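You operate a simulated robot arm through the tools that you are given. There is no shell and no other tool.

You are at the controls of a simulated robot arm. One attempt, no reset.

## Task
Swap the green tank's drain hose for the brown cap.
Fine: first shut the low green valve marked DRAIN, under the hose clamp; hose end on its post, clamp shut, wheel tight. Set down upright: green hose end.

The check looks at the end state, three seconds after you hand in, the way a careful person would. Anything else that was tipped, shoved, dropped, spilled or broken makes it a failure. A push-on lid holds only when it is set on centred and level and pressed home; a screw cap is set on level and turned clockwise until tight.

## Robot
A 6-joint arm with a fingered hand, fixed in place. Base frame: the origin is at the foot of the arm, x ahead of it, y to its left, z up. Units: cm, degrees, N and s.
It reaches about 134.6 cm from its shoulder. Its first joint turns from -149.0 to 149.0 degrees. Payload 3.5 kg.
Tool frame: the origin (TCP) lies between the finger pads and is the grasp point; the fingertips stand 2.6 cm ahead of it; z points along the fingers, y is the line along which they close. The gripper opens to 13.2 cm. The gripper's body begins 7.3 cm behind the TCP. The gripper is a hand of 4 fingers: y runs from the thumb to the fingers, the wrist lies at [0, 0, -23.4] in the tool frame, and closing takes about 1.5 s.
Orientation is told as [roll, pitch, yaw] about the base's x, y, z axes, in that order, counted from this pose: with the fingers straight down and closing along the base's y, the tool's x points along the base's -x, its y along +y and its z along -z.

## Interface
- The arm moves only by the tool step_arm. Its argument "plan" is one flat list of numbers, 6 for each row, row after row: the turn, a rotation vector about the tool's x, y, z in units of 8 degrees (1.0 is 8 degrees), then the shift along the tool's x, y, z in units of 30 mm (1.0 is 30 mm). In form: [ax, ay, az, dx, dy, dz, ax, ay, az, dx, dy, dz, ...]. A call has 1 to 20 rows; each row shifts and turns the commanded pose from where the row before left it, along the tool's axes as they then stand. "jaw" is the finger opening in cm, from 0 to 13.2, set as the call begins (left out, the last holds). A call with a number of a shift or a turn outside -1 to 1 is refused whole. Rows are played at 5 a second. More than 5 cm and 8.6 degrees between two rows, or a gripper value outside its range, and nothing of the call is played. Where a pose cannot be reached the arm comes as near as it can. A force on the tool above 90 N (or 10 N above the force at the start of the call, whichever is more), or a blocked arm, ends the call early, and 0.2 s more pass. Each finger travels about 10.8 cm/s and halts on what it meets, pressing with about 29 N; the grip force reading is that of the motor and also rises with nothing between the fingers. The clock runs only during rows and for 0.2 s after the last one: add rows that do not move to give the fingers time. It gives the time, the measured TCP pose, the force on the tool (base axes), the opening and the grip force at its end, in the units of the frame above (readings bear some noise), with the torque about the TCP (base axes, N m) and any sound that the robot's microphone picked up.
- Cameras (640 x 400 px; columns grow to the right, rows downward): "scene" is fixed at [5.26, -49.88, 120.03]; the picture's right is [0.21, -0.98, 0.00], its down [-0.40, -0.09, -0.91] and it looks along [0.89, 0.19, -0.41] (base axes); focal length 351 px, centre (320, 200). "wrist" rides on the gripper at [6.8, 0.2, -9.7] in the tool frame; the picture's right is [-0.03, 1.00, 0.00], its down [-0.82, -0.02, -0.58] and it looks along [-0.58, -0.01, 0.82] (tool axes); focal length 270 px, centre (320, 200). There is no depth. A picture from a camera that has moved, and an enlarged one, comes with that camera's place and axes in the base frame and with its lens.
- grab_frame(camera): a new picture of that camera. The clock stands still meanwhile.
- slide_trunk(by): slides the trunk up (or, below 0, down) by that many cm; the arm rides with it, the base frame stays. It gives what a move gives, with no picture.
- curl_fingers(finger1, finger2, finger3, thumb_bend): sets how far each is bent, from 0 (flat) to 100 (curled in); at 30 the hand is open as for a grip, at 70 the pads meet at the TCP. One left out holds its place. A second passes; each finger stops where it meets its share of the squeeze, and holds until it gets a number again. A gripper value or a shape takes the hand back. It gives what a move gives, with no picture; readings hold the bend of each and the force on the fingers (four entries, about 0 where the hand has none), thumb and palm.
- hand_shape(shape): the hand has 4 fingers and takes this shape, open, in about a second: jaw (thumb against the fingers, like two jaws); tri (thumb and two fingers); tip (a fingertip pinch); poke (one finger out to press); point (the index stretched); flat (the hand flat); cup (the hand cupped); fist (a fist). The gripper value then closes the fingers along that shape, each until it touches; the sizes above hold for jaw. It gives what a move gives, with no picture.
- close_up(camera, box): a new picture of the part [left, top, right, bottom] of that camera's present view, enlarged. The clock stands still meanwhile.
- sign_off(): hands the job in; it is judged then, once.

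Places have to be worked out from the pictures, the camera data and where the tool is seen. Open the gripper and draw the arm clear of the work before you hand the job in, unless the task says otherwise.

The tools are called as name(argument=value, ...) on one line, values as JSON. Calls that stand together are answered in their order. step_arm: Moves the arm, as the interface text tells. Its arguments: {"type":"object","properties":{"plan":{"type":"array"},"jaw":{"type":"number"}},"required":["plan"]} The other tools are called the same way: slide_trunk (by) slides the trunk up or down; hand_shape (shape) gives the hand a shape; curl_fingers (finger1, finger2, finger3, thumb_bend) moves the fingers one by one; grab_frame (camera) takes a picture; close_up (camera, box) takes an enlarged picture of a part of a camera's view; sign_off () hands the job in.

At the start:

```text
t: 0.0
eef_pos: [70.09, -23.05, 97.8]
ee_rot: [0.0, 0.0, 0.0]
wrist_force: [0.3, -0.7, 0.1]
ft_torque: [0.01, 0.0, -0.03]
opening: 13.21
finger_force: 0.0
shape: jaw
bend: [30.0, 30.0, 30.0, 30.0]
finger forces: [0.0, 0.1, 0.0, 0.0, 0.0, 0.0]
trunk travel left (down, up): [-87.7, 9.3]
```

scene: 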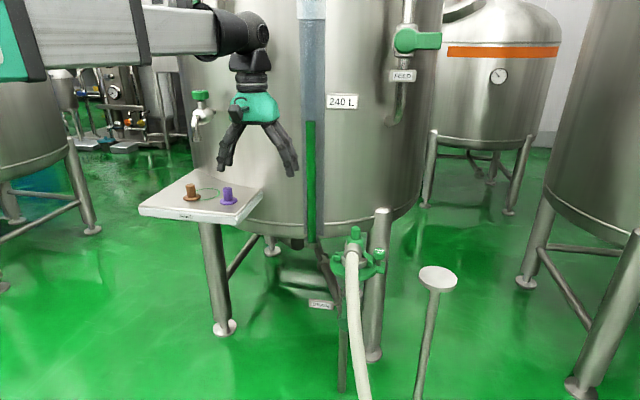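
wrist: 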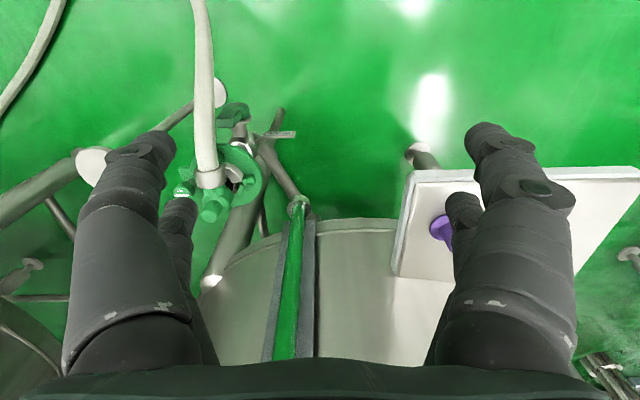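

I start by looking closer at the drain area, the tray with caps, and the post in the scene picture.

close_up(camera="scene", box=[290, 200, 470, 400])

close_up(camera="scene", box=[310, 215, 410, 290])

close_up(camera="scene", box=[130, 160, 270, 240])

close_up(camera="wrist", box=[140, 60, 340, 260])

```text
2.00 times, centred on (380, 300) of scene
camera zoom: at [5.26, -49.88, 120.03], right [0.21, -0.98, 0.0], down [-0.4, -0.09, -0.91], along [0.89, 0.19, -0.41], focal length 702 px, centre (200, 0)
```

zoom: 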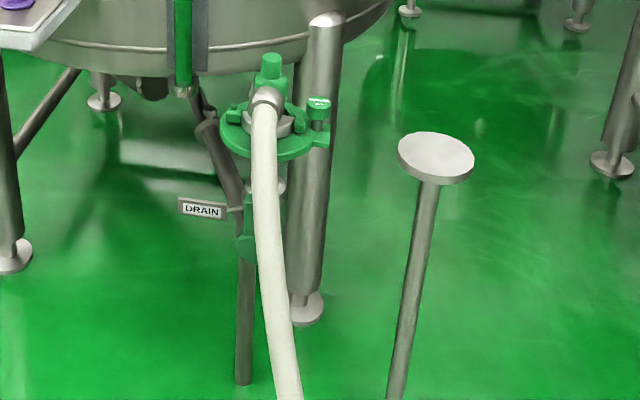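

```text
5.33 times, centred on (360, 252) of scene
camera zoom: at [5.26, -49.88, 120.03], right [0.21, -0.98, 0.0], down [-0.4, -0.09, -0.91], along [0.89, 0.19, -0.41], focal length 1872 px, centre (107, -80)
```

zoom: 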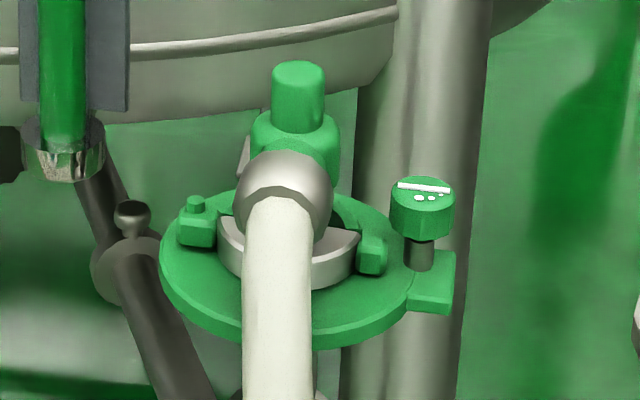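

```text
4.57 times, centred on (200, 200) of scene
camera zoom: at [5.26, -49.88, 120.03], right [0.21, -0.98, 0.0], down [-0.4, -0.09, -0.91], along [0.89, 0.19, -0.41], focal length 1604 px, centre (869, 200)
```

zoom: 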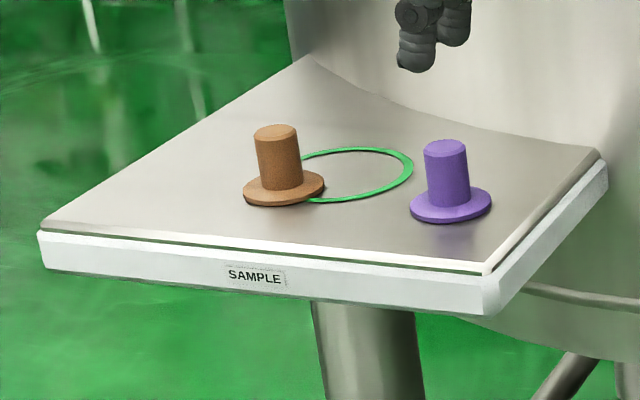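

```text
2.00 times, centred on (240, 160) of wrist
camera zoom: at [63.21, -22.78, 107.49], right [0.03, 1.0, 0.0], down [0.82, -0.02, 0.58], along [0.58, -0.01, -0.82], focal length 541 px, centre (480, 280)
```

zoom: 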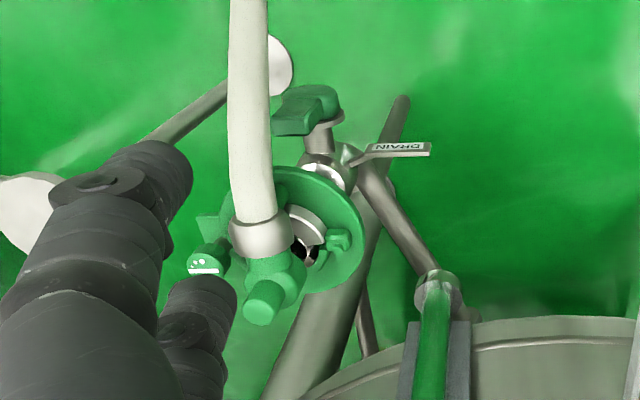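

From both views I put the clamp knob near [90, -49, 66], the hose-end handle near [91, -42, 72] and the DRAIN lever near [80, -40, 51]. I'll bring the hand above and in front of the clamp, staying clear of it, for a closer wrist view.

step_arm(plan=[0, 0, 0, -0.2, -0.9, 0.3, 0, 0, 0, -0.2, -0.9, 0.3, 0, 0, 0, -0.2, -0.9, 0.3, 0, 0, 0, -0.2, -0.9, 0.3, 0, 0, 0, -0.2, -0.9, 0.3, 0, 0, 0, -0.2, -0.9, 0.3, 0, 0, 0, -0.2, -0.9, 0.3, 0, 0, 0, -0.2, -0.5, 0.3])

close_up(camera="scene", box=[380, 0, 460, 130])

grab_frame(camera="wrist")

grab_frame(camera="scene")

```text
t: 1.8
eef_pos: [74.83, -43.61, 97.77]
ee_rot: [0.0, 0.1, -0.1]
wrist_force: [0.1, -0.3, 0.6]
ft_torque: [-0.01, 0.02, 0.02]
opening: 13.18
finger_force: 0.0
shape: jaw
bend: [30.0, 30.0, 30.0, 30.0]
finger forces: [0.0, 0.0, 0.0, 0.0, 0.0, 0.1]
out of reach, approached as far as the arm can: row 1, 2, 3, 4, 5, 6, 7, 8
trunk travel left (down, up): [-87.7, 9.3]
```

```text
3.08 times, centred on (420, 65) of scene
camera zoom: at [5.26, -49.88, 120.03], right [0.21, -0.98, 0.0], down [-0.4, -0.09, -0.91], along [0.89, 0.19, -0.41], focal length 1080 px, centre (12, 615)
```

zoom: 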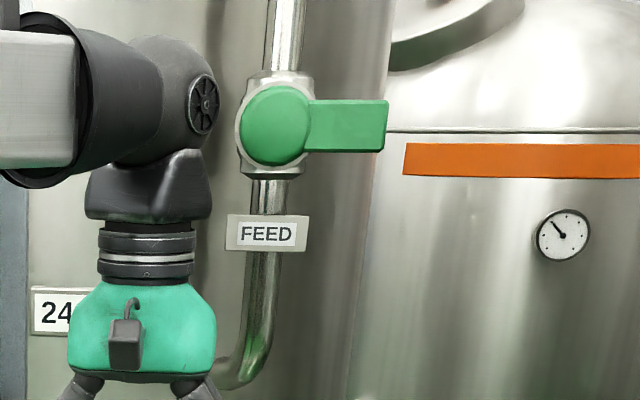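

```text
taken
camera wrist: at [68.09, -43.26, 107.49], right [0.03, 1.0, 0.0], down [0.82, -0.02, 0.58], along [0.58, -0.01, -0.82], focal length 270 px, centre (320, 200)
```

wrist: 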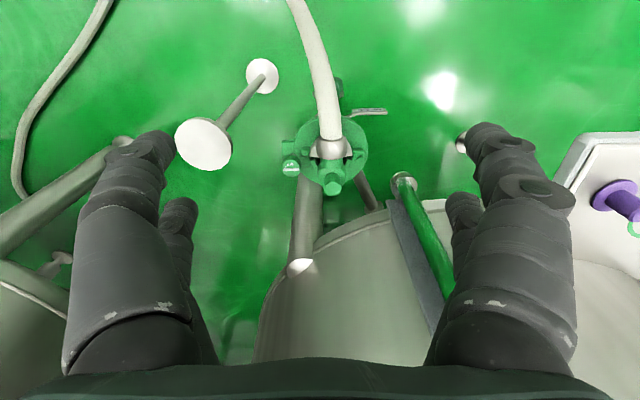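

```text
taken
```

scene: 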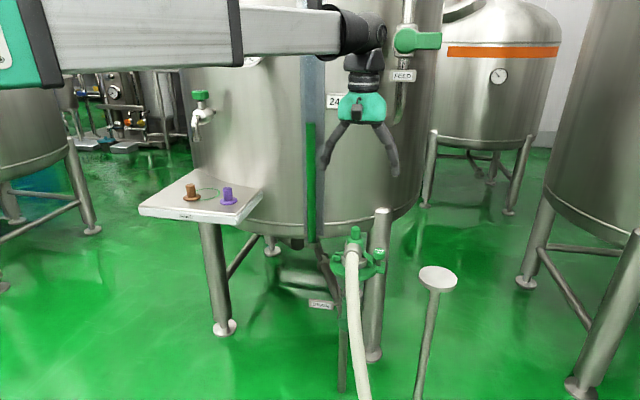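

The tank-feed valve shows a lever crossing its pipe as the shut state; the arm couldn't go down from here, so I'll lower the trunk 13 cm, which keeps the fingers well above the clamp (about z 72), and look again.

slide_trunk(by=-11)

grab_frame(camera="wrist")

close_up(camera="wrist", box=[240, 40, 400, 220])

```text
t: 3.2
eef_pos: [74.84, -43.47, 86.74]
ee_rot: [0.0, 0.0, 0.0]
wrist_force: [0.1, -0.5, 0.0]
ft_torque: [0.01, 0.01, -0.03]
opening: 13.2
finger_force: 0.1
shape: jaw
bend: [30.0, 30.0, 30.0, 30.0]
finger forces: [0.0, 0.1, 0.0, 0.0, 0.0, 0.1]
trunk travel left (down, up): [-76.7, 20.3]
```

```text
taken
camera wrist: at [68.06, -43.22, 96.5], right [0.03, 1.0, 0.0], down [0.82, -0.02, 0.58], along [0.58, -0.01, -0.82], focal length 270 px, centre (320, 200)
```

wrist: 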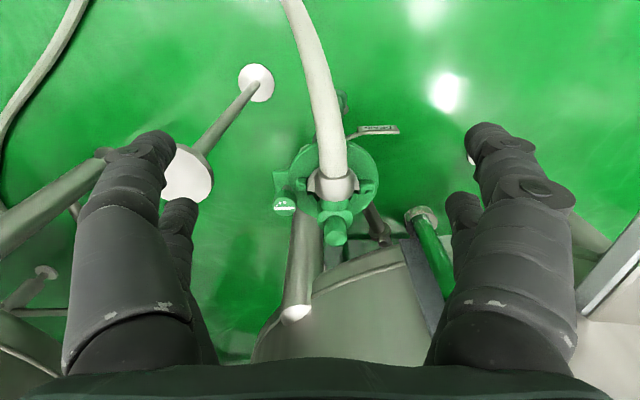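

```text
2.22 times, centred on (320, 130) of wrist
camera zoom: at [68.06, -43.22, 96.5], right [0.03, 1.0, 0.0], down [0.82, -0.02, 0.58], along [0.58, -0.01, -0.82], focal length 601 px, centre (320, 356)
```

zoom: 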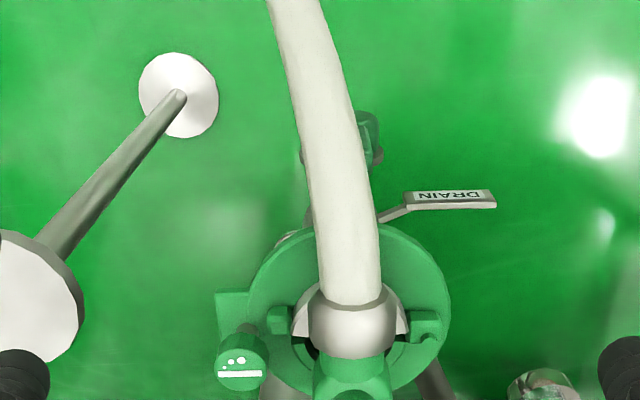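

The clamp ring with its marked wheel on the -y side and the hose leaving toward the robot are visible, but the lever is hidden under the hose. I'll back the hand away to the left (+y) and roll it so the camera looks sideways at the valve, before lowering the trunk.

step_arm(plan=[0, 0, 0, 1, 0.9, 0, 0, 0, 0, 1, 0.9, 0, 0, 0, 0, 1, 0.9, 0, 0, 0, 0, 1, 0.9, 0, 0, 0, 0, 1, 0.9, 0, 0, 0, 0, 1, 0.9, 0, 0, 0, 0, 0, 0.9, 0, 0, 0, 0, 0, 0.9, 0, 0, 0, 0, 0, 0.9, 0, 0, 0, 0, 0, 0.9, 0])

step_arm(plan=[1, 0, 0, 0, 0, 0, 1, 0, 0, 0, 0, 0, 1, 0, 0, 0, 0, 0, 1, 0, 0, 0, 0, 0, 1, 0, 0, 0, 0, 0, 1, 0, 0, 0, 0, 0, 1, 0, 0, 0, 0, 0, 1, 0, 0, 0, 0, 0, 1, 0, 0, 0, 0, 0, 1, 0, 0, 0, 0, 0, 1, 0, 0, 0, 0, 0])

grab_frame(camera="scene")

```text
t: 5.4
eef_pos: [56.94, -16.44, 86.82]
ee_rot: [0.0, 0.0, 0.0]
wrist_force: [-0.1, 0.6, 0.0]
ft_torque: [0.03, 0.01, 0.01]
opening: 13.21
finger_force: 0.2
shape: jaw
bend: [30.0, 30.0, 30.0, 30.0]
finger forces: [0.1, 0.0, 0.0, 0.1, 0.0, 0.0]
trunk travel left (down, up): [-76.7, 20.3]
```

```text
t: 7.8
eef_pos: [56.92, -16.45, 109.4]
ee_rot: [-88.0, 0.0, -0.1]
wrist_force: [-0.9, 0.4, 0.2]
ft_torque: [-0.03, 0.01, -0.01]
opening: 13.19
finger_force: 0.0
shape: jaw
bend: [30.0, 30.0, 30.0, 30.0]
finger forces: [0.0, 0.1, 0.0, 0.1, 0.0, 0.0]
out of reach, approached as far as the arm can: row 2, 3, 4, 5, 6, 7, 8, 9, 10, 11
trunk travel left (down, up): [-76.7, 20.3]
```

```text
taken
```

scene: 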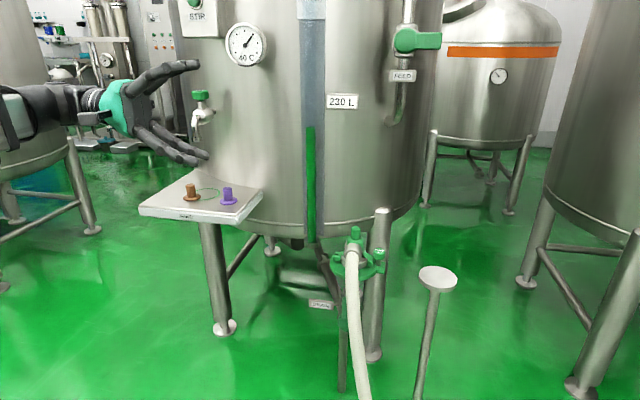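

The tank's reading dropped from 240 L to 230 L, so it is draining and shutting the valve early matters. The wrist can't go lower than the trunk permits, so I lower the trunk by 54 cm to bring the sideways hand to valve height, with x around 57 well clear of the tray and hose.

slide_trunk(by=-54)

grab_frame(camera="wrist")

grab_frame(camera="scene")

```text
refused: -54 is not a number from -40 to 40
```

```text
taken
camera wrist: at [50.08, -6.64, 109.52], right [0.03, 0.04, -1.0], down [0.82, 0.58, 0.04], along [0.58, -0.82, -0.01], focal length 270 px, centre (320, 200)
```

wrist: 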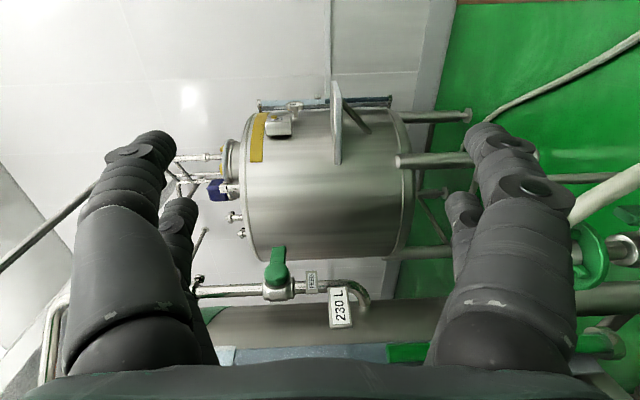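

```text
taken
```

scene: 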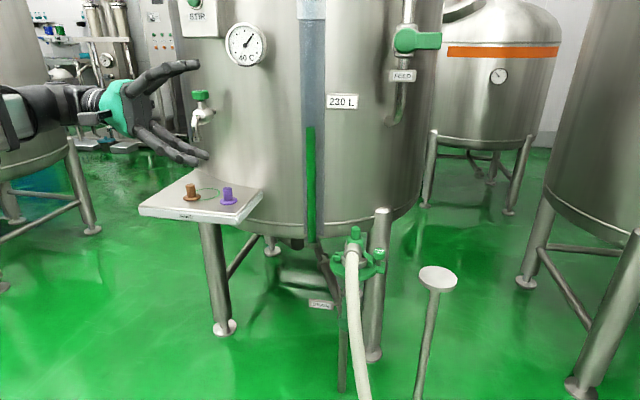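

A single slide is limited to 40 cm, so I'll go down in two slides to bring the camera to valve height.

slide_trunk(by=-40)

grab_frame(camera="wrist")

grab_frame(camera="scene")

```text
t: 11.7
eef_pos: [56.76, -16.5, 69.3]
ee_rot: [-87.9, -0.1, 0.0]
wrist_force: [0.0, -0.5, 0.2]
ft_torque: [0.01, -0.01, 0.0]
opening: 13.15
finger_force: 0.0
shape: jaw
bend: [30.0, 30.0, 30.0, 30.0]
finger forces: [0.0, 0.0, 0.1, 0.0, 0.0, 0.0]
trunk travel left (down, up): [-36.7, 60.3]
```

```text
taken
camera wrist: at [50.09, -6.66, 69.49], right [0.03, 0.04, -1.0], down [0.82, 0.58, 0.04], along [0.58, -0.82, -0.02], focal length 270 px, centre (320, 200)
```

wrist: 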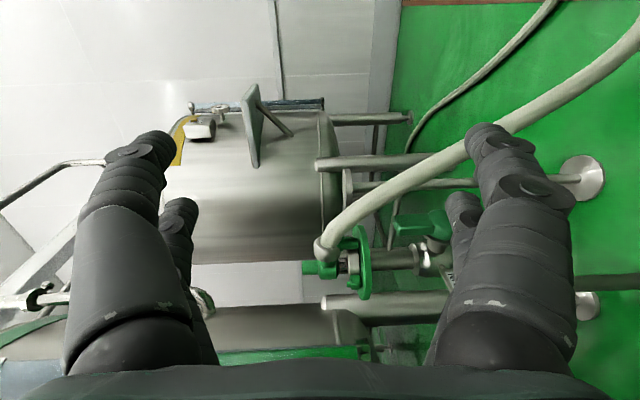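

```text
taken
```

scene: 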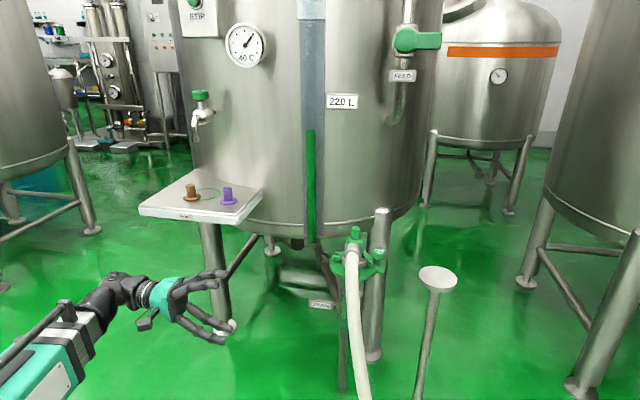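

Now 220 L; the view from the side shows the lever on the robot's side of the pipe, lying along the pipe (open). I go down 16 cm more to bring it to the picture centre.

slide_trunk(by=-16)

grab_frame(camera="wrist")

close_up(camera="wrist", box=[220, 160, 420, 320])

```text
t: 13.5
eef_pos: [56.86, -16.47, 53.45]
ee_rot: [-87.8, 0.0, 0.0]
wrist_force: [-0.4, -0.7, 0.4]
ft_torque: [-0.01, 0.01, -0.01]
opening: 13.2
finger_force: 0.1
shape: jaw
bend: [30.0, 30.0, 30.0, 30.0]
finger forces: [0.0, 0.0, 0.1, 0.0, 0.0, 0.0]
trunk travel left (down, up): [-20.7, 76.3]
```

```text
taken
camera wrist: at [50.08, -6.66, 53.49], right [0.03, 0.04, -1.0], down [0.82, 0.58, 0.04], along [0.58, -0.82, -0.02], focal length 270 px, centre (320, 200)
```

wrist: 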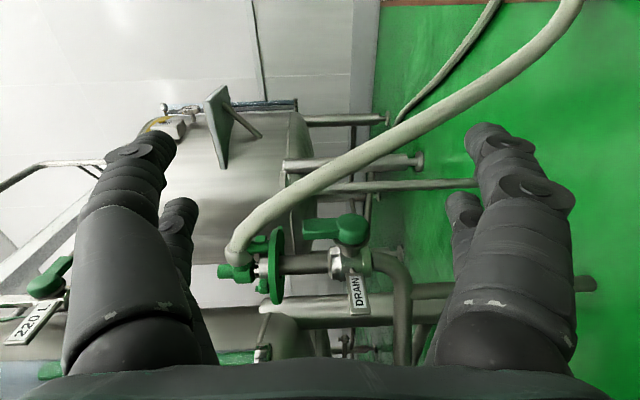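

```text
2.50 times, centred on (320, 240) of wrist
camera zoom: at [50.08, -6.66, 53.49], right [0.03, 0.04, -1.0], down [0.82, 0.58, 0.04], along [0.58, -0.82, -0.02], focal length 676 px, centre (320, 100)
```

zoom: 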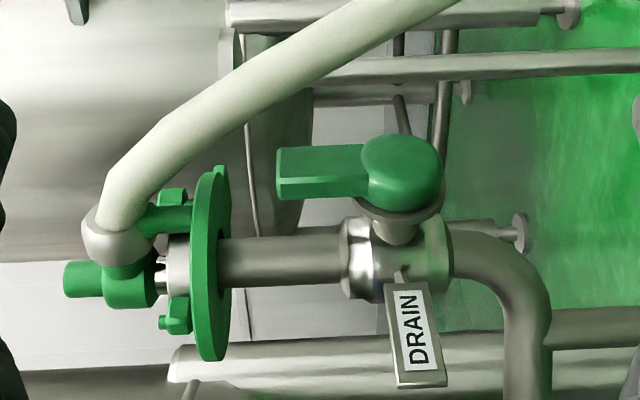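

The side view shows the lever standing up along the vertical pipe (open): stem axis near [81, -42, 47], tip near z 55.6, so shut means turning it clockwise seen from the front, tip toward -y (as on the FEED valve). I'll try the poke shape and see where its fingertip sits.

hand_shape(shape="poke")

grab_frame(camera="wrist")

close_up(camera="scene", box=[80, 240, 400, 400])

```text
t: 14.4
eef_pos: [56.79, -16.37, 53.22]
ee_rot: [-87.9, 0.0, 0.0]
wrist_force: [-0.6, 0.1, 0.0]
ft_torque: [0.01, -0.01, 0.01]
opening: 0.02
finger_force: 0.1
shape: poke
bend: [100.0, 100.0, 100.0, 34.0]
finger forces: [0.0, 0.0, 0.0, 0.1, 0.0, 0.1]
trunk travel left (down, up): [-20.7, 76.3]
```

```text
taken
camera wrist: at [50.08, -6.66, 53.49], right [0.03, 0.04, -1.0], down [0.82, 0.58, 0.04], along [0.58, -0.82, -0.02], focal length 270 px, centre (320, 200)
```

wrist: 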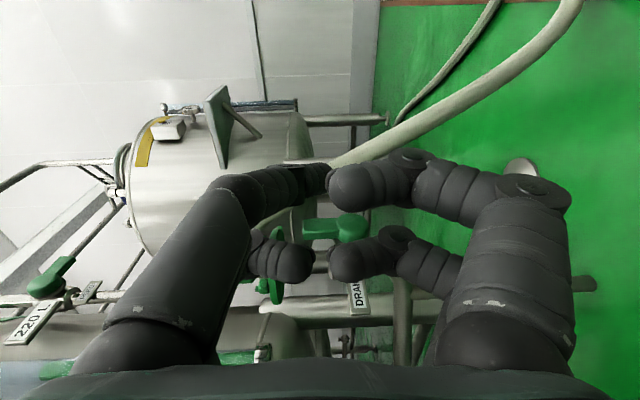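

```text
2.00 times, centred on (240, 320) of scene
camera zoom: at [5.26, -49.88, 120.03], right [0.21, -0.98, 0.0], down [-0.4, -0.09, -0.91], along [0.89, 0.19, -0.41], focal length 702 px, centre (480, -40)
```

zoom: 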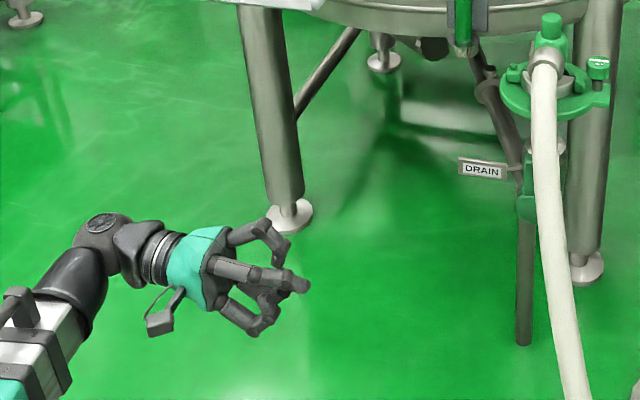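

In poke the index tip sits near the tool axis but the curled fingers are close behind it; I'll check whether the point shape gives a longer reach.

hand_shape(shape="point")

grab_frame(camera="wrist")

close_up(camera="scene", box=[80, 240, 400, 400])

```text
t: 15.3
eef_pos: [56.79, -16.51, 53.12]
ee_rot: [-87.8, -0.1, 0.0]
wrist_force: [-0.8, 0.1, 0.2]
ft_torque: [-0.03, 0.03, -0.03]
opening: 0.0
finger_force: 0.1
shape: point
bend: [24.0, 99.0, 100.0, 39.0]
finger forces: [0.0, 0.0, 0.1, 0.0, 0.0, 0.1]
trunk travel left (down, up): [-20.7, 76.3]
```

```text
taken
camera wrist: at [50.08, -6.66, 53.49], right [0.03, 0.04, -1.0], down [0.82, 0.58, 0.04], along [0.58, -0.82, -0.02], focal length 270 px, centre (320, 200)
```

wrist: 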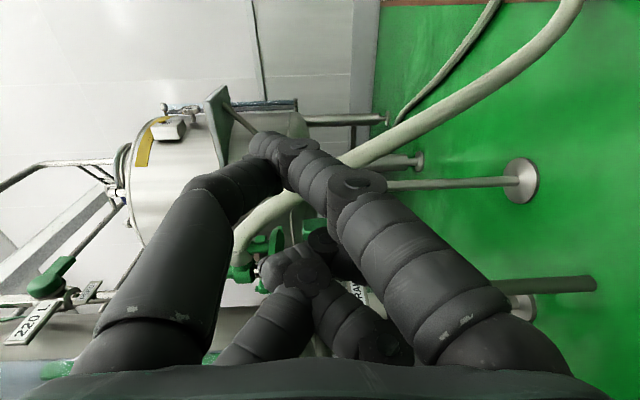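

```text
2.00 times, centred on (240, 320) of scene
camera zoom: at [5.26, -49.88, 120.03], right [0.21, -0.98, 0.0], down [-0.4, -0.09, -0.91], along [0.89, 0.19, -0.41], focal length 702 px, centre (480, -40)
```

zoom: 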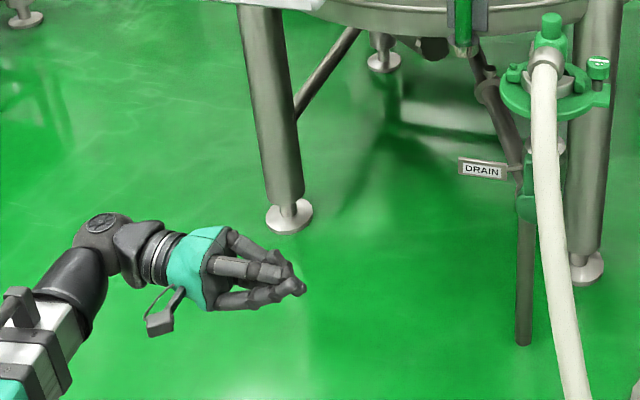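

The curled shapes are too bulky under the hose, so I'll use the open jaw's upper fingers to push the lever from the left, with the palm below and clear of the hose. First I lower the trunk 10 cm for reach and return to the jaw shape, then tilt and bring the upper fingertip just left of the lever.

slide_trunk(by=-10)

step_arm(plan=[-0.75, 0, 0, 0, 0, 0, -0.75, 0, 0, 0, 0, 0, -0.75, 0, 0, 0, 0, 0, 0, -0.94, -0.34, 0, 0, 0], jaw=13.2)

hand_shape(shape="jaw")

grab_frame(camera="wrist")

```text
t: 16.6
eef_pos: [56.9, -16.29, 43.25]
ee_rot: [-87.8, 0.1, 0.0]
wrist_force: [-0.9, 0.1, 0.0]
ft_torque: [-0.02, -0.02, 0.0]
opening: 0.0
finger_force: 0.1
shape: point
bend: [15.0, 99.0, 100.0, 43.0]
finger forces: [0.0, 0.1, 0.0, 0.0, 0.0, 0.0]
trunk travel left (down, up): [-10.7, 86.3]
```

```text
t: 17.6
eef_pos: [56.95, -16.41, 36.01]
ee_rot: [-69.8, 0.0, 8.0]
wrist_force: [-0.1, 0.0, 1.1]
ft_torque: [-0.04, 0.0, 0.03]
opening: 0.0
finger_force: 0.0
shape: point
bend: [12.0, 99.0, 100.0, 44.0]
finger forces: [0.0, 0.1, 0.0, 0.0, 0.0, 0.1]
out of reach, approached as far as the arm can: row 1, 2, 3
trunk travel left (down, up): [-10.7, 86.3]
```

```text
t: 18.5
eef_pos: [56.97, -16.39, 36.14]
ee_rot: [-69.8, 0.0, 7.9]
wrist_force: [0.1, -0.3, 0.0]
ft_torque: [-0.04, -0.01, 0.01]
opening: 13.16
finger_force: 0.1
shape: jaw
bend: [30.0, 30.0, 30.0, 30.0]
finger forces: [0.0, 0.0, 0.0, 0.0, 0.0, 0.0]
trunk travel left (down, up): [-10.7, 86.3]
```

```text
taken
camera wrist: at [48.91, -8.19, 39.29], right [-0.02, 0.34, -0.94], down [0.73, 0.64, 0.22], along [0.68, -0.68, -0.27], focal length 270 px, centre (320, 200)
```

wrist: 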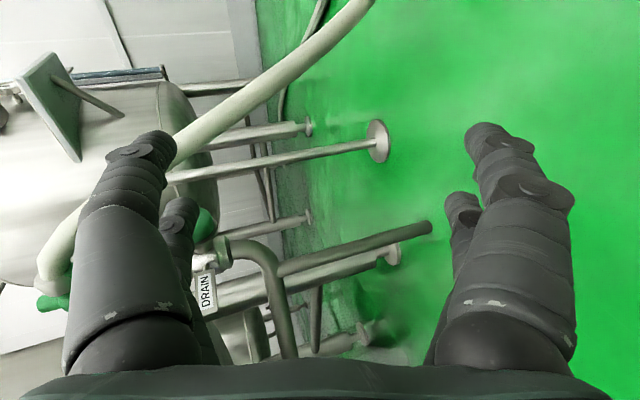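

The hand is now tilted with its fingers down-right and open. Before moving in, I test that an upward command of 3 cm is really followed, since earlier rows were clipped by the reach limit.

step_arm(plan=[0, 0, 0, 0, -0.94, -0.342])

```text
t: 18.9
eef_pos: [57.07, -16.36, 36.08]
ee_rot: [-69.8, 0.0, 8.0]
wrist_force: [0.2, -0.2, 0.0]
ft_torque: [-0.02, 0.0, 0.04]
opening: 13.17
finger_force: 0.0
shape: jaw
bend: [30.0, 30.0, 30.0, 30.0]
finger forces: [0.0, 0.0, 0.1, 0.0, 0.1, 0.0]
out of reach, approached as far as the arm can: row 1
trunk travel left (down, up): [-10.7, 86.3]
```

The wrist height clearly stays fixed relative to the trunk (a planar arm), so heights must be set with the trunk. I raise it 11.5 cm so the upper fingertips come to about z 53, then slide in horizontally toward the left of the lever.

slide_trunk(by=11.5)

step_arm(plan=[0, 0, 0, -0.769, -0.194, 0.532, 0, 0, 0, -0.769, -0.194, 0.532, 0, 0, 0, -0.769, -0.194, 0.532, 0, 0, 0, -0.769, -0.194, 0.532, 0, 0, 0, -0.769, -0.194, 0.532, 0, 0, 0, -0.769, -0.194, 0.532, 0, 0, 0, -0.769, -0.194, 0.532])

grab_frame(camera="wrist")

grab_frame(camera="scene")

```text
t: 20.4
eef_pos: [56.86, -16.46, 47.53]
ee_rot: [-69.8, 0.0, 8.0]
wrist_force: [-0.4, -0.1, -0.3]
ft_torque: [0.02, 0.01, -0.02]
opening: 13.21
finger_force: 0.1
shape: jaw
bend: [30.0, 30.0, 30.0, 30.0]
finger forces: [0.0, 0.0, 0.1, 0.1, 0.0, 0.0]
trunk travel left (down, up): [-22.2, 74.8]
```

```text
t: 22.0
eef_pos: [74.66, -26.06, 47.58]
ee_rot: [-69.7, 0.1, 8.0]
wrist_force: [-0.5, -0.1, 0.9]
ft_torque: [-0.02, 0.04, 0.02]
opening: 13.18
finger_force: 0.0
shape: jaw
bend: [30.0, 30.0, 30.0, 30.0]
finger forces: [0.0, 0.0, 0.0, 0.1, 0.1, 0.0]
trunk travel left (down, up): [-22.2, 74.8]
```

```text
taken
camera wrist: at [66.69, -17.91, 50.77], right [-0.02, 0.35, -0.94], down [0.73, 0.64, 0.22], along [0.68, -0.68, -0.27], focal length 270 px, centre (320, 200)
```

wrist: 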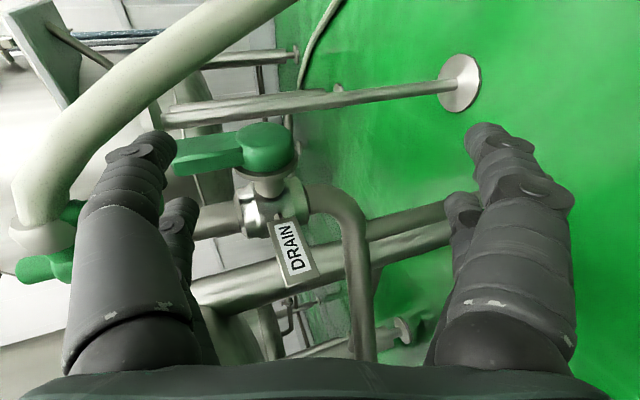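

```text
taken
```

scene: 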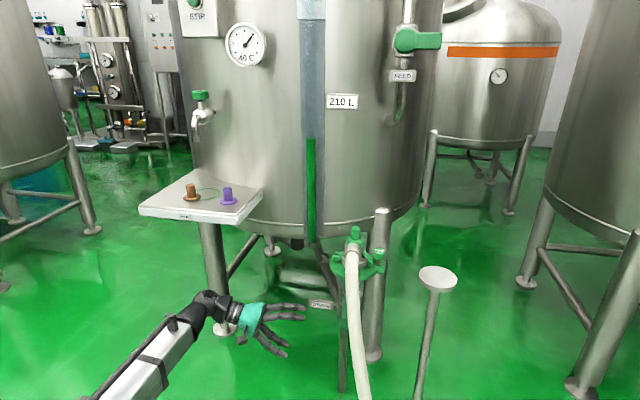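

The fingers are now beside the valve. Before pushing I want a better fix on the lever's position, so I zoom in on it from both cameras.

close_up(camera="wrist", box=[150, 90, 350, 215])

close_up(camera="scene", box=[300, 240, 400, 340])

```text
3.20 times, centred on (250, 152) of wrist
camera zoom: at [66.69, -17.91, 50.77], right [-0.02, 0.35, -0.94], down [0.73, 0.64, 0.22], along [0.68, -0.68, -0.27], focal length 865 px, centre (544, 352)
```

zoom: 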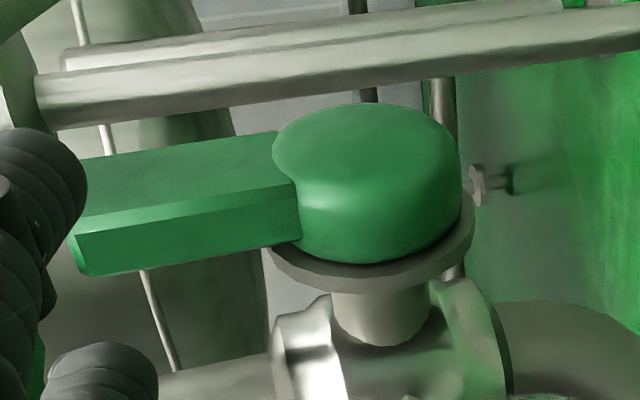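

```text
4.00 times, centred on (350, 290) of scene
camera zoom: at [5.26, -49.88, 120.03], right [0.21, -0.98, 0.0], down [-0.4, -0.09, -0.91], along [0.89, 0.19, -0.41], focal length 1404 px, centre (200, -160)
```

zoom: 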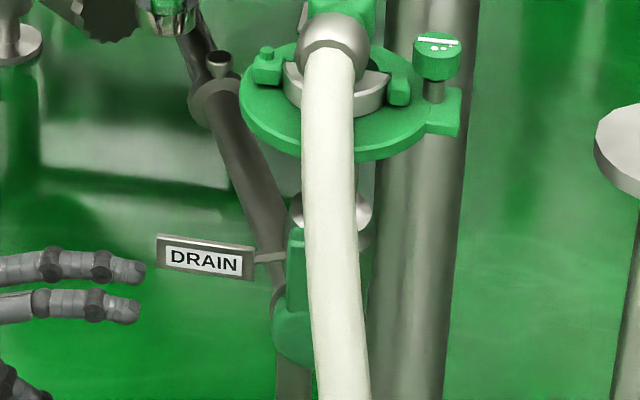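

From scene and wrist rays the lever's stem axis is about [80.6, -41.4, 47.7] and the pipe axis about [89.3, -41.6]. My front upper fingertip is about TCP + (-1.5, -5.4, +6.3); I move it to about 1.3 cm left of the lever.

step_arm(plan=[0, 0, 0, -0.528, -0.232, 0.631, 0, 0, 0, -0.528, -0.232, 0.631, 0, 0, 0, -0.528, -0.232, 0.631, 0, 0, 0, -0.528, -0.232, 0.631])

close_up(camera="scene", box=[300, 240, 400, 340])

grab_frame(camera="wrist")

```text
t: 23.0
eef_pos: [81.98, -32.82, 47.59]
ee_rot: [-69.9, 0.1, 8.0]
wrist_force: [-0.5, 0.2, 0.3]
ft_torque: [0.02, -0.01, 0.01]
opening: 13.18
finger_force: 0.1
shape: jaw
bend: [30.0, 30.0, 30.0, 30.0]
finger forces: [0.0, 0.1, 0.0, 0.0, 0.1, 0.0]
trunk travel left (down, up): [-22.2, 74.8]
```

```text
4.00 times, centred on (350, 290) of scene
camera zoom: at [5.26, -49.88, 120.03], right [0.21, -0.98, 0.0], down [-0.4, -0.09, -0.91], along [0.89, 0.19, -0.41], focal length 1404 px, centre (200, -160)
```

zoom: 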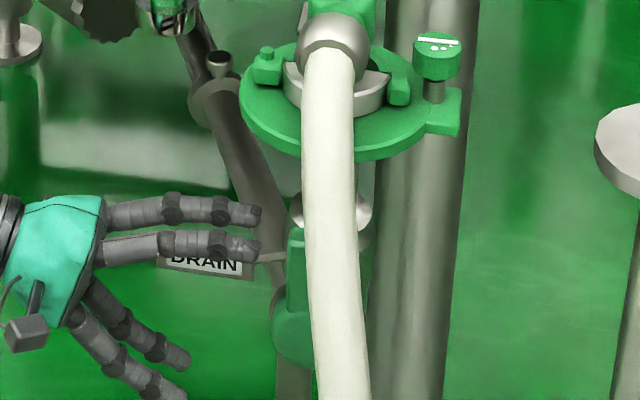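

```text
taken
camera wrist: at [73.99, -24.64, 50.8], right [-0.02, 0.34, -0.94], down [0.73, 0.64, 0.22], along [0.68, -0.68, -0.27], focal length 270 px, centre (320, 200)
```

wrist: 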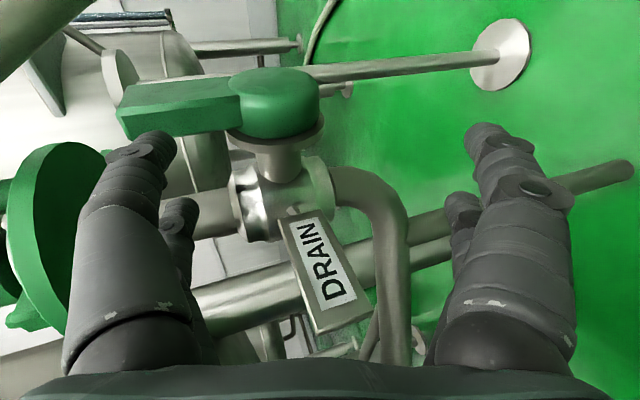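

The front upper fingertip is at lever height, about 1.5 cm left of it. Now I push in -y by 6 cm, in small rows, watching the force.

step_arm(plan=[0, 0, 0, 0.046, -0.114, 0.31, 0, 0, 0, 0.046, -0.114, 0.31, 0, 0, 0, 0.046, -0.114, 0.31, 0, 0, 0, 0.046, -0.114, 0.31, 0, 0, 0, 0.046, -0.114, 0.31, 0, 0, 0, 0.046, -0.114, 0.31])

close_up(camera="scene", box=[300, 240, 400, 340])

grab_frame(camera="wrist")

```text
t: 24.4
eef_pos: [81.94, -39.07, 47.57]
ee_rot: [-69.8, 0.0, 8.0]
wrist_force: [-0.4, -0.6, 0.0]
ft_torque: [0.01, 0.02, 0.01]
opening: 13.19
finger_force: 0.1
shape: jaw
bend: [30.0, 30.0, 30.0, 30.0]
finger forces: [0.0, 0.0, 0.0, 0.0, 0.1, 0.0]
trunk travel left (down, up): [-22.2, 74.8]
```

```text
4.00 times, centred on (350, 290) of scene
camera zoom: at [5.26, -49.88, 120.03], right [0.21, -0.98, 0.0], down [-0.4, -0.09, -0.91], along [0.89, 0.19, -0.41], focal length 1404 px, centre (200, -160)
```

zoom: 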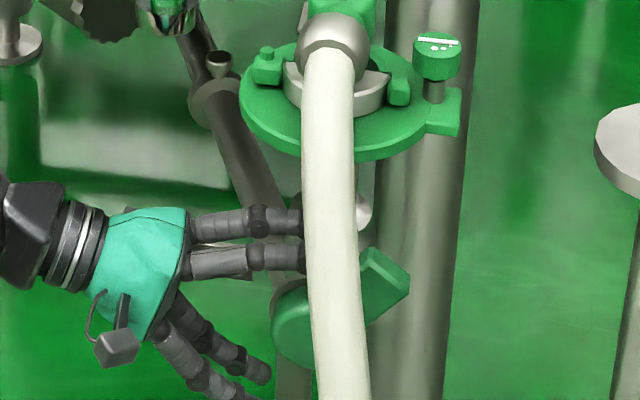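

```text
taken
camera wrist: at [73.97, -30.87, 50.79], right [-0.02, 0.35, -0.94], down [0.73, 0.64, 0.22], along [0.68, -0.68, -0.27], focal length 270 px, centre (320, 200)
```

wrist: 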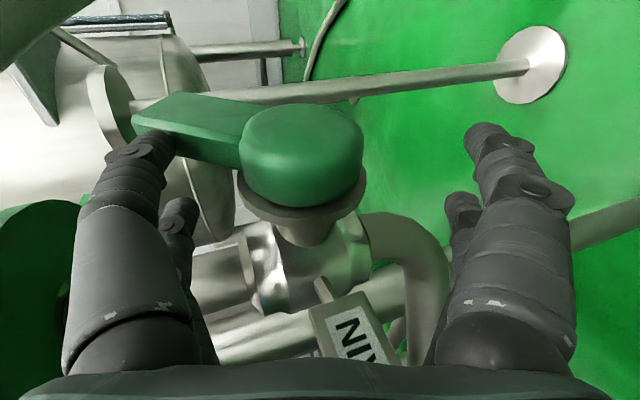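

The lever has swung about 45-50° to the right with almost no force. I push 3 cm further, then lower the trunk so the finger presses the lever down to horizontal.

step_arm(plan=[0, 0, 0, 0.046, -0.114, 0.31, 0, 0, 0, 0.046, -0.114, 0.31, 0, 0, 0, 0.046, -0.114, 0.31])

slide_trunk(by=-3)

close_up(camera="scene", box=[300, 240, 400, 340])

grab_frame(camera="wrist")

```text
t: 25.2
eef_pos: [81.91, -42.09, 47.54]
ee_rot: [-69.7, -0.1, 7.9]
wrist_force: [0.0, 0.5, 1.0]
ft_torque: [0.02, -0.01, 0.0]
opening: 13.2
finger_force: 0.0
shape: jaw
bend: [30.0, 30.0, 30.0, 30.0]
finger forces: [0.0, 0.0, 0.0, 0.1, 0.0, 0.1]
trunk travel left (down, up): [-22.2, 74.8]
```

```text
t: 25.9
eef_pos: [81.95, -42.11, 44.56]
ee_rot: [-69.8, 0.0, 7.9]
wrist_force: [1.5, -1.6, 5.4]
ft_torque: [-0.15, 0.1, 0.04]
opening: 13.21
finger_force: 0.1
shape: jaw
bend: [30.0, 30.0, 29.0, 25.0]
finger forces: [0.0, 0.0, 1.2, 0.0, 4.0, 0.0]
trunk travel left (down, up): [-19.2, 77.8]
```

```text
4.00 times, centred on (350, 290) of scene
camera zoom: at [5.26, -49.88, 120.03], right [0.21, -0.98, 0.0], down [-0.4, -0.09, -0.91], along [0.89, 0.19, -0.41], focal length 1404 px, centre (200, -160)
```

zoom: 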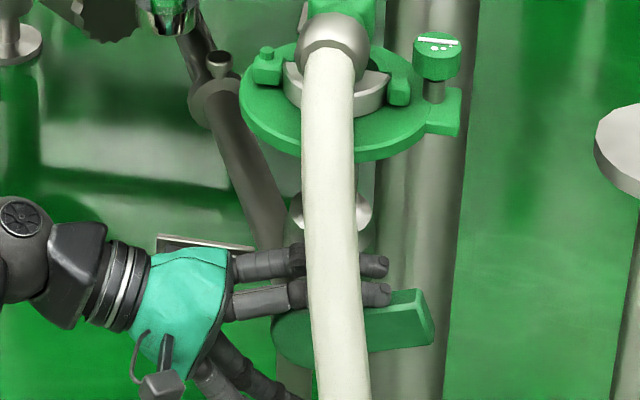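

```text
taken
camera wrist: at [73.91, -33.89, 47.81], right [-0.02, 0.35, -0.94], down [0.73, 0.64, 0.22], along [0.68, -0.68, -0.27], focal length 270 px, centre (320, 200)
```

wrist: 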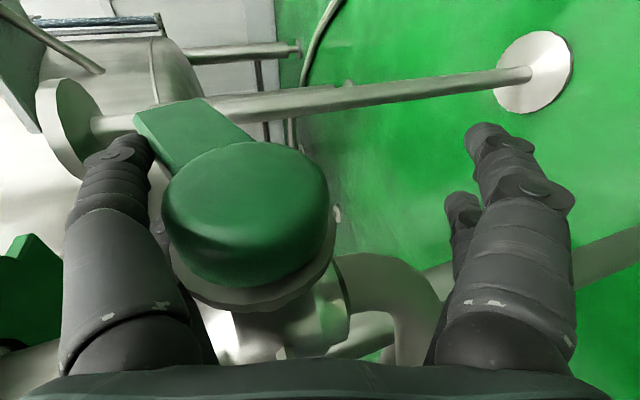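

The lever is at about 75-80°; the finger rides on it with a few newtons. I move 1.8 cm further out along the lever and press down 2 cm more.

step_arm(plan=[0, 0, 0, 0.042, -0.103, 0.279, 0, 0, 0, 0.042, -0.103, 0.279])

slide_trunk(by=-1.5)

close_up(camera="scene", box=[300, 240, 400, 340])

```text
t: 26.5
eef_pos: [82.07, -43.81, 44.76]
ee_rot: [-69.9, -0.1, 8.1]
wrist_force: [5.7, 19.0, 10.5]
ft_torque: [-0.7, 0.21, 0.07]
opening: 13.19
finger_force: 0.0
shape: jaw
bend: [30.0, 30.0, 29.0, 30.0]
finger forces: [0.1, 0.0, 17.8, 0.0, 0.0, 0.1]
trunk travel left (down, up): [-19.2, 77.8]
```

```text
t: 27.1
eef_pos: [82.11, -43.8, 44.04]
ee_rot: [-70.9, 0.1, 8.5]
wrist_force: [21.1, 23.7, 73.2]
ft_torque: [0.97, 1.37, -0.6]
opening: 13.13
finger_force: 0.0
shape: jaw
bend: [30.0, 30.0, 29.0, 30.0]
finger forces: [0.0, 0.1, 58.1, 0.1, 22.7, 0.1]
trunk travel left (down, up): [-17.7, 79.3]
```

```text
4.00 times, centred on (350, 290) of scene
camera zoom: at [5.26, -49.88, 120.03], right [0.21, -0.98, 0.0], down [-0.4, -0.09, -0.91], along [0.89, 0.19, -0.41], focal length 1404 px, centre (200, -160)
```

zoom: 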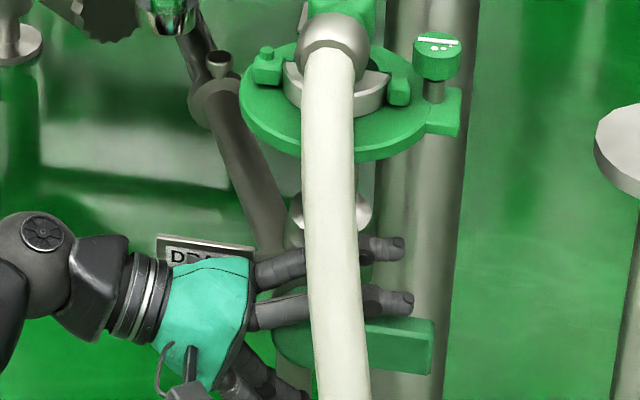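

The lever looks about horizontal and the rear finger is now pressing hard on the valve neck (73 N), so I lift 2 cm right away to relieve it and look.

slide_trunk(by=2.5)

close_up(camera="scene", box=[300, 240, 400, 340])

close_up(camera="wrist", box=[0, 60, 400, 310])

close_up(camera="scene", box=[290, 80, 400, 150])

```text
t: 27.9
eef_pos: [81.76, -44.0, 45.57]
ee_rot: [-69.7, -0.1, 7.8]
wrist_force: [0.2, -0.1, -0.6]
ft_torque: [0.01, 0.03, -0.01]
opening: 13.21
finger_force: 0.1
shape: jaw
bend: [30.0, 30.0, 30.0, 30.0]
finger forces: [0.0, 0.0, 0.0, 0.0, 0.1, 0.0]
trunk travel left (down, up): [-20.2, 76.8]
```

```text
4.00 times, centred on (350, 290) of scene
camera zoom: at [5.26, -49.88, 120.03], right [0.21, -0.98, 0.0], down [-0.4, -0.09, -0.91], along [0.89, 0.19, -0.41], focal length 1404 px, centre (200, -160)
```

zoom: 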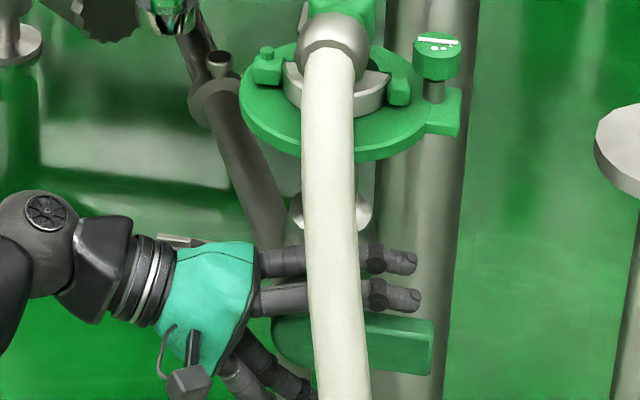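

```text
1.60 times, centred on (200, 185) of wrist
camera zoom: at [73.81, -35.79, 48.71], right [-0.02, 0.35, -0.94], down [0.74, 0.64, 0.22], along [0.68, -0.69, -0.27], focal length 432 px, centre (512, 224)
```

zoom: 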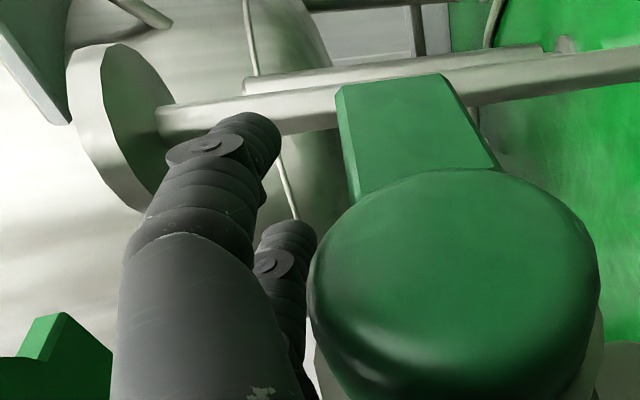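

```text
5.71 times, centred on (345, 115) of scene
camera zoom: at [5.26, -49.88, 120.03], right [0.21, -0.98, 0.0], down [-0.4, -0.09, -0.91], along [0.89, 0.19, -0.41], focal length 2005 px, centre (177, 686)
```

zoom: 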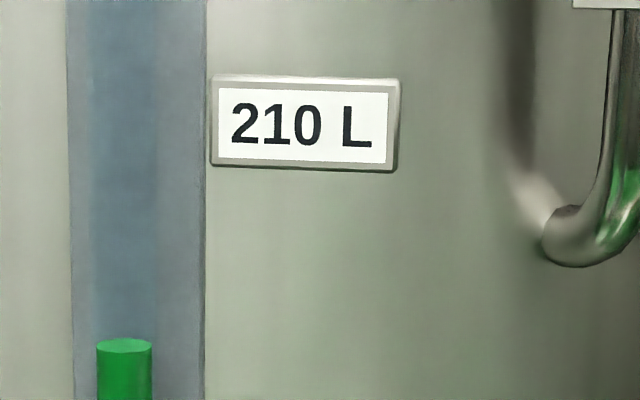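

The lever now lies horizontal across the pipe (shut), and no force remains. I raise the hand slightly and draw it straight back out in +y, clear of the valve.

slide_trunk(by=1.5)

step_arm(plan=[0, 0, 0, -0.093, 0.228, -0.62, 0, 0, 0, -0.093, 0.228, -0.62, 0, 0, 0, -0.093, 0.228, -0.62, 0, 0, 0, -0.093, 0.228, -0.62, 0, 0, 0, -0.093, 0.228, -0.62, 0, 0, 0, -0.093, 0.228, -0.62, 0, 0, 0, 0.7, 0.228, -0.62, 0, 0, 0, 0.7, 0.228, -0.62, 0, 0, 0, 0.7, 0.228, -0.62, 0, 0, 0, 0.7, 0.228, -0.62, 0, 0, 0, 0.7, 0, 0, 0, 0, 0, 0.7, 0, 0, 0, 0, 0, 0.7, 0, 0])

grab_frame(camera="wrist")

grab_frame(camera="scene")

```text
t: 28.5
eef_pos: [81.82, -43.92, 47.16]
ee_rot: [-69.8, 0.0, 8.0]
wrist_force: [0.7, 0.9, 0.8]
ft_torque: [-0.02, 0.0, -0.05]
opening: 13.21
finger_force: 0.0
shape: jaw
bend: [30.0, 30.0, 30.0, 30.0]
finger forces: [0.0, 0.0, 0.0, 0.0, 0.0, 0.0]
trunk travel left (down, up): [-21.7, 75.3]
```

```text
t: 31.3
eef_pos: [66.43, -26.18, 47.09]
ee_rot: [-69.9, 0.0, 8.0]
wrist_force: [-0.6, 0.7, -0.3]
ft_torque: [-0.02, 0.01, -0.01]
opening: 13.18
finger_force: 0.0
shape: jaw
bend: [30.0, 30.0, 30.0, 30.0]
finger forces: [0.1, 0.0, 0.0, 0.0, 0.1, 0.0]
trunk travel left (down, up): [-21.7, 75.3]
```

```text
taken
camera wrist: at [58.37, -17.9, 50.27], right [-0.02, 0.35, -0.94], down [0.73, 0.64, 0.22], along [0.68, -0.68, -0.27], focal length 270 px, centre (320, 200)
```

wrist: 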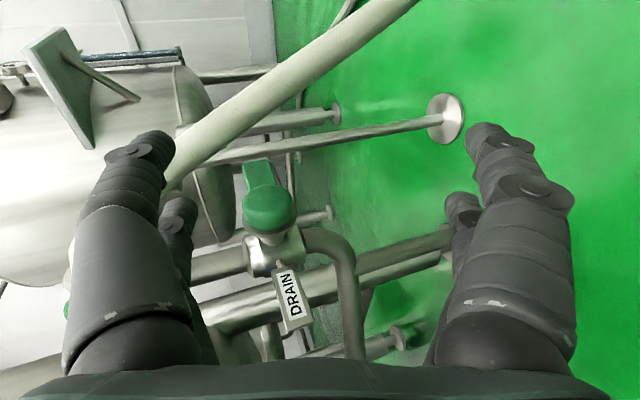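

```text
taken
```

scene: 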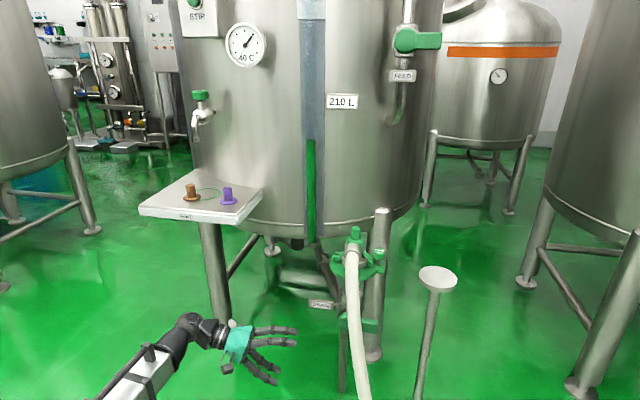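

The valve stays shut and the tank reading holds at 210 L. Now I raise the trunk to study the clamp closely from the side.

slide_trunk(by=22)

grab_frame(camera="wrist")

close_up(camera="wrist", box=[160, 150, 360, 310])

```text
t: 33.6
eef_pos: [66.42, -26.16, 69.09]
ee_rot: [-69.7, 0.0, 7.9]
wrist_force: [-1.2, 0.0, -1.4]
ft_torque: [0.0, -0.03, -0.01]
opening: 13.22
finger_force: 0.2
shape: jaw
bend: [30.0, 30.0, 30.0, 30.0]
finger forces: [0.0, 0.0, 0.1, 0.0, 0.1, 0.1]
trunk travel left (down, up): [-43.7, 53.3]
```

```text
taken
camera wrist: at [58.4, -17.91, 72.27], right [-0.02, 0.35, -0.94], down [0.73, 0.64, 0.22], along [0.68, -0.68, -0.27], focal length 270 px, centre (320, 200)
```

wrist: 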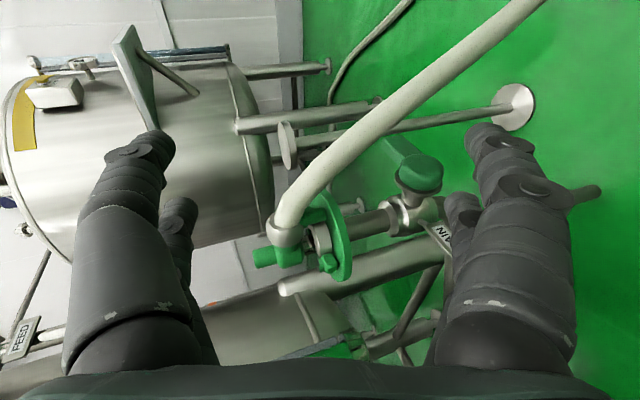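

```text
2.50 times, centred on (260, 230) of wrist
camera zoom: at [58.4, -17.91, 72.27], right [-0.02, 0.35, -0.94], down [0.73, 0.64, 0.22], along [0.68, -0.68, -0.27], focal length 676 px, centre (470, 125)
```

zoom: 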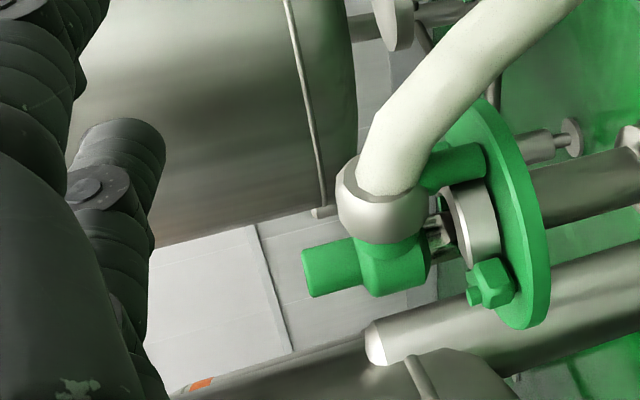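

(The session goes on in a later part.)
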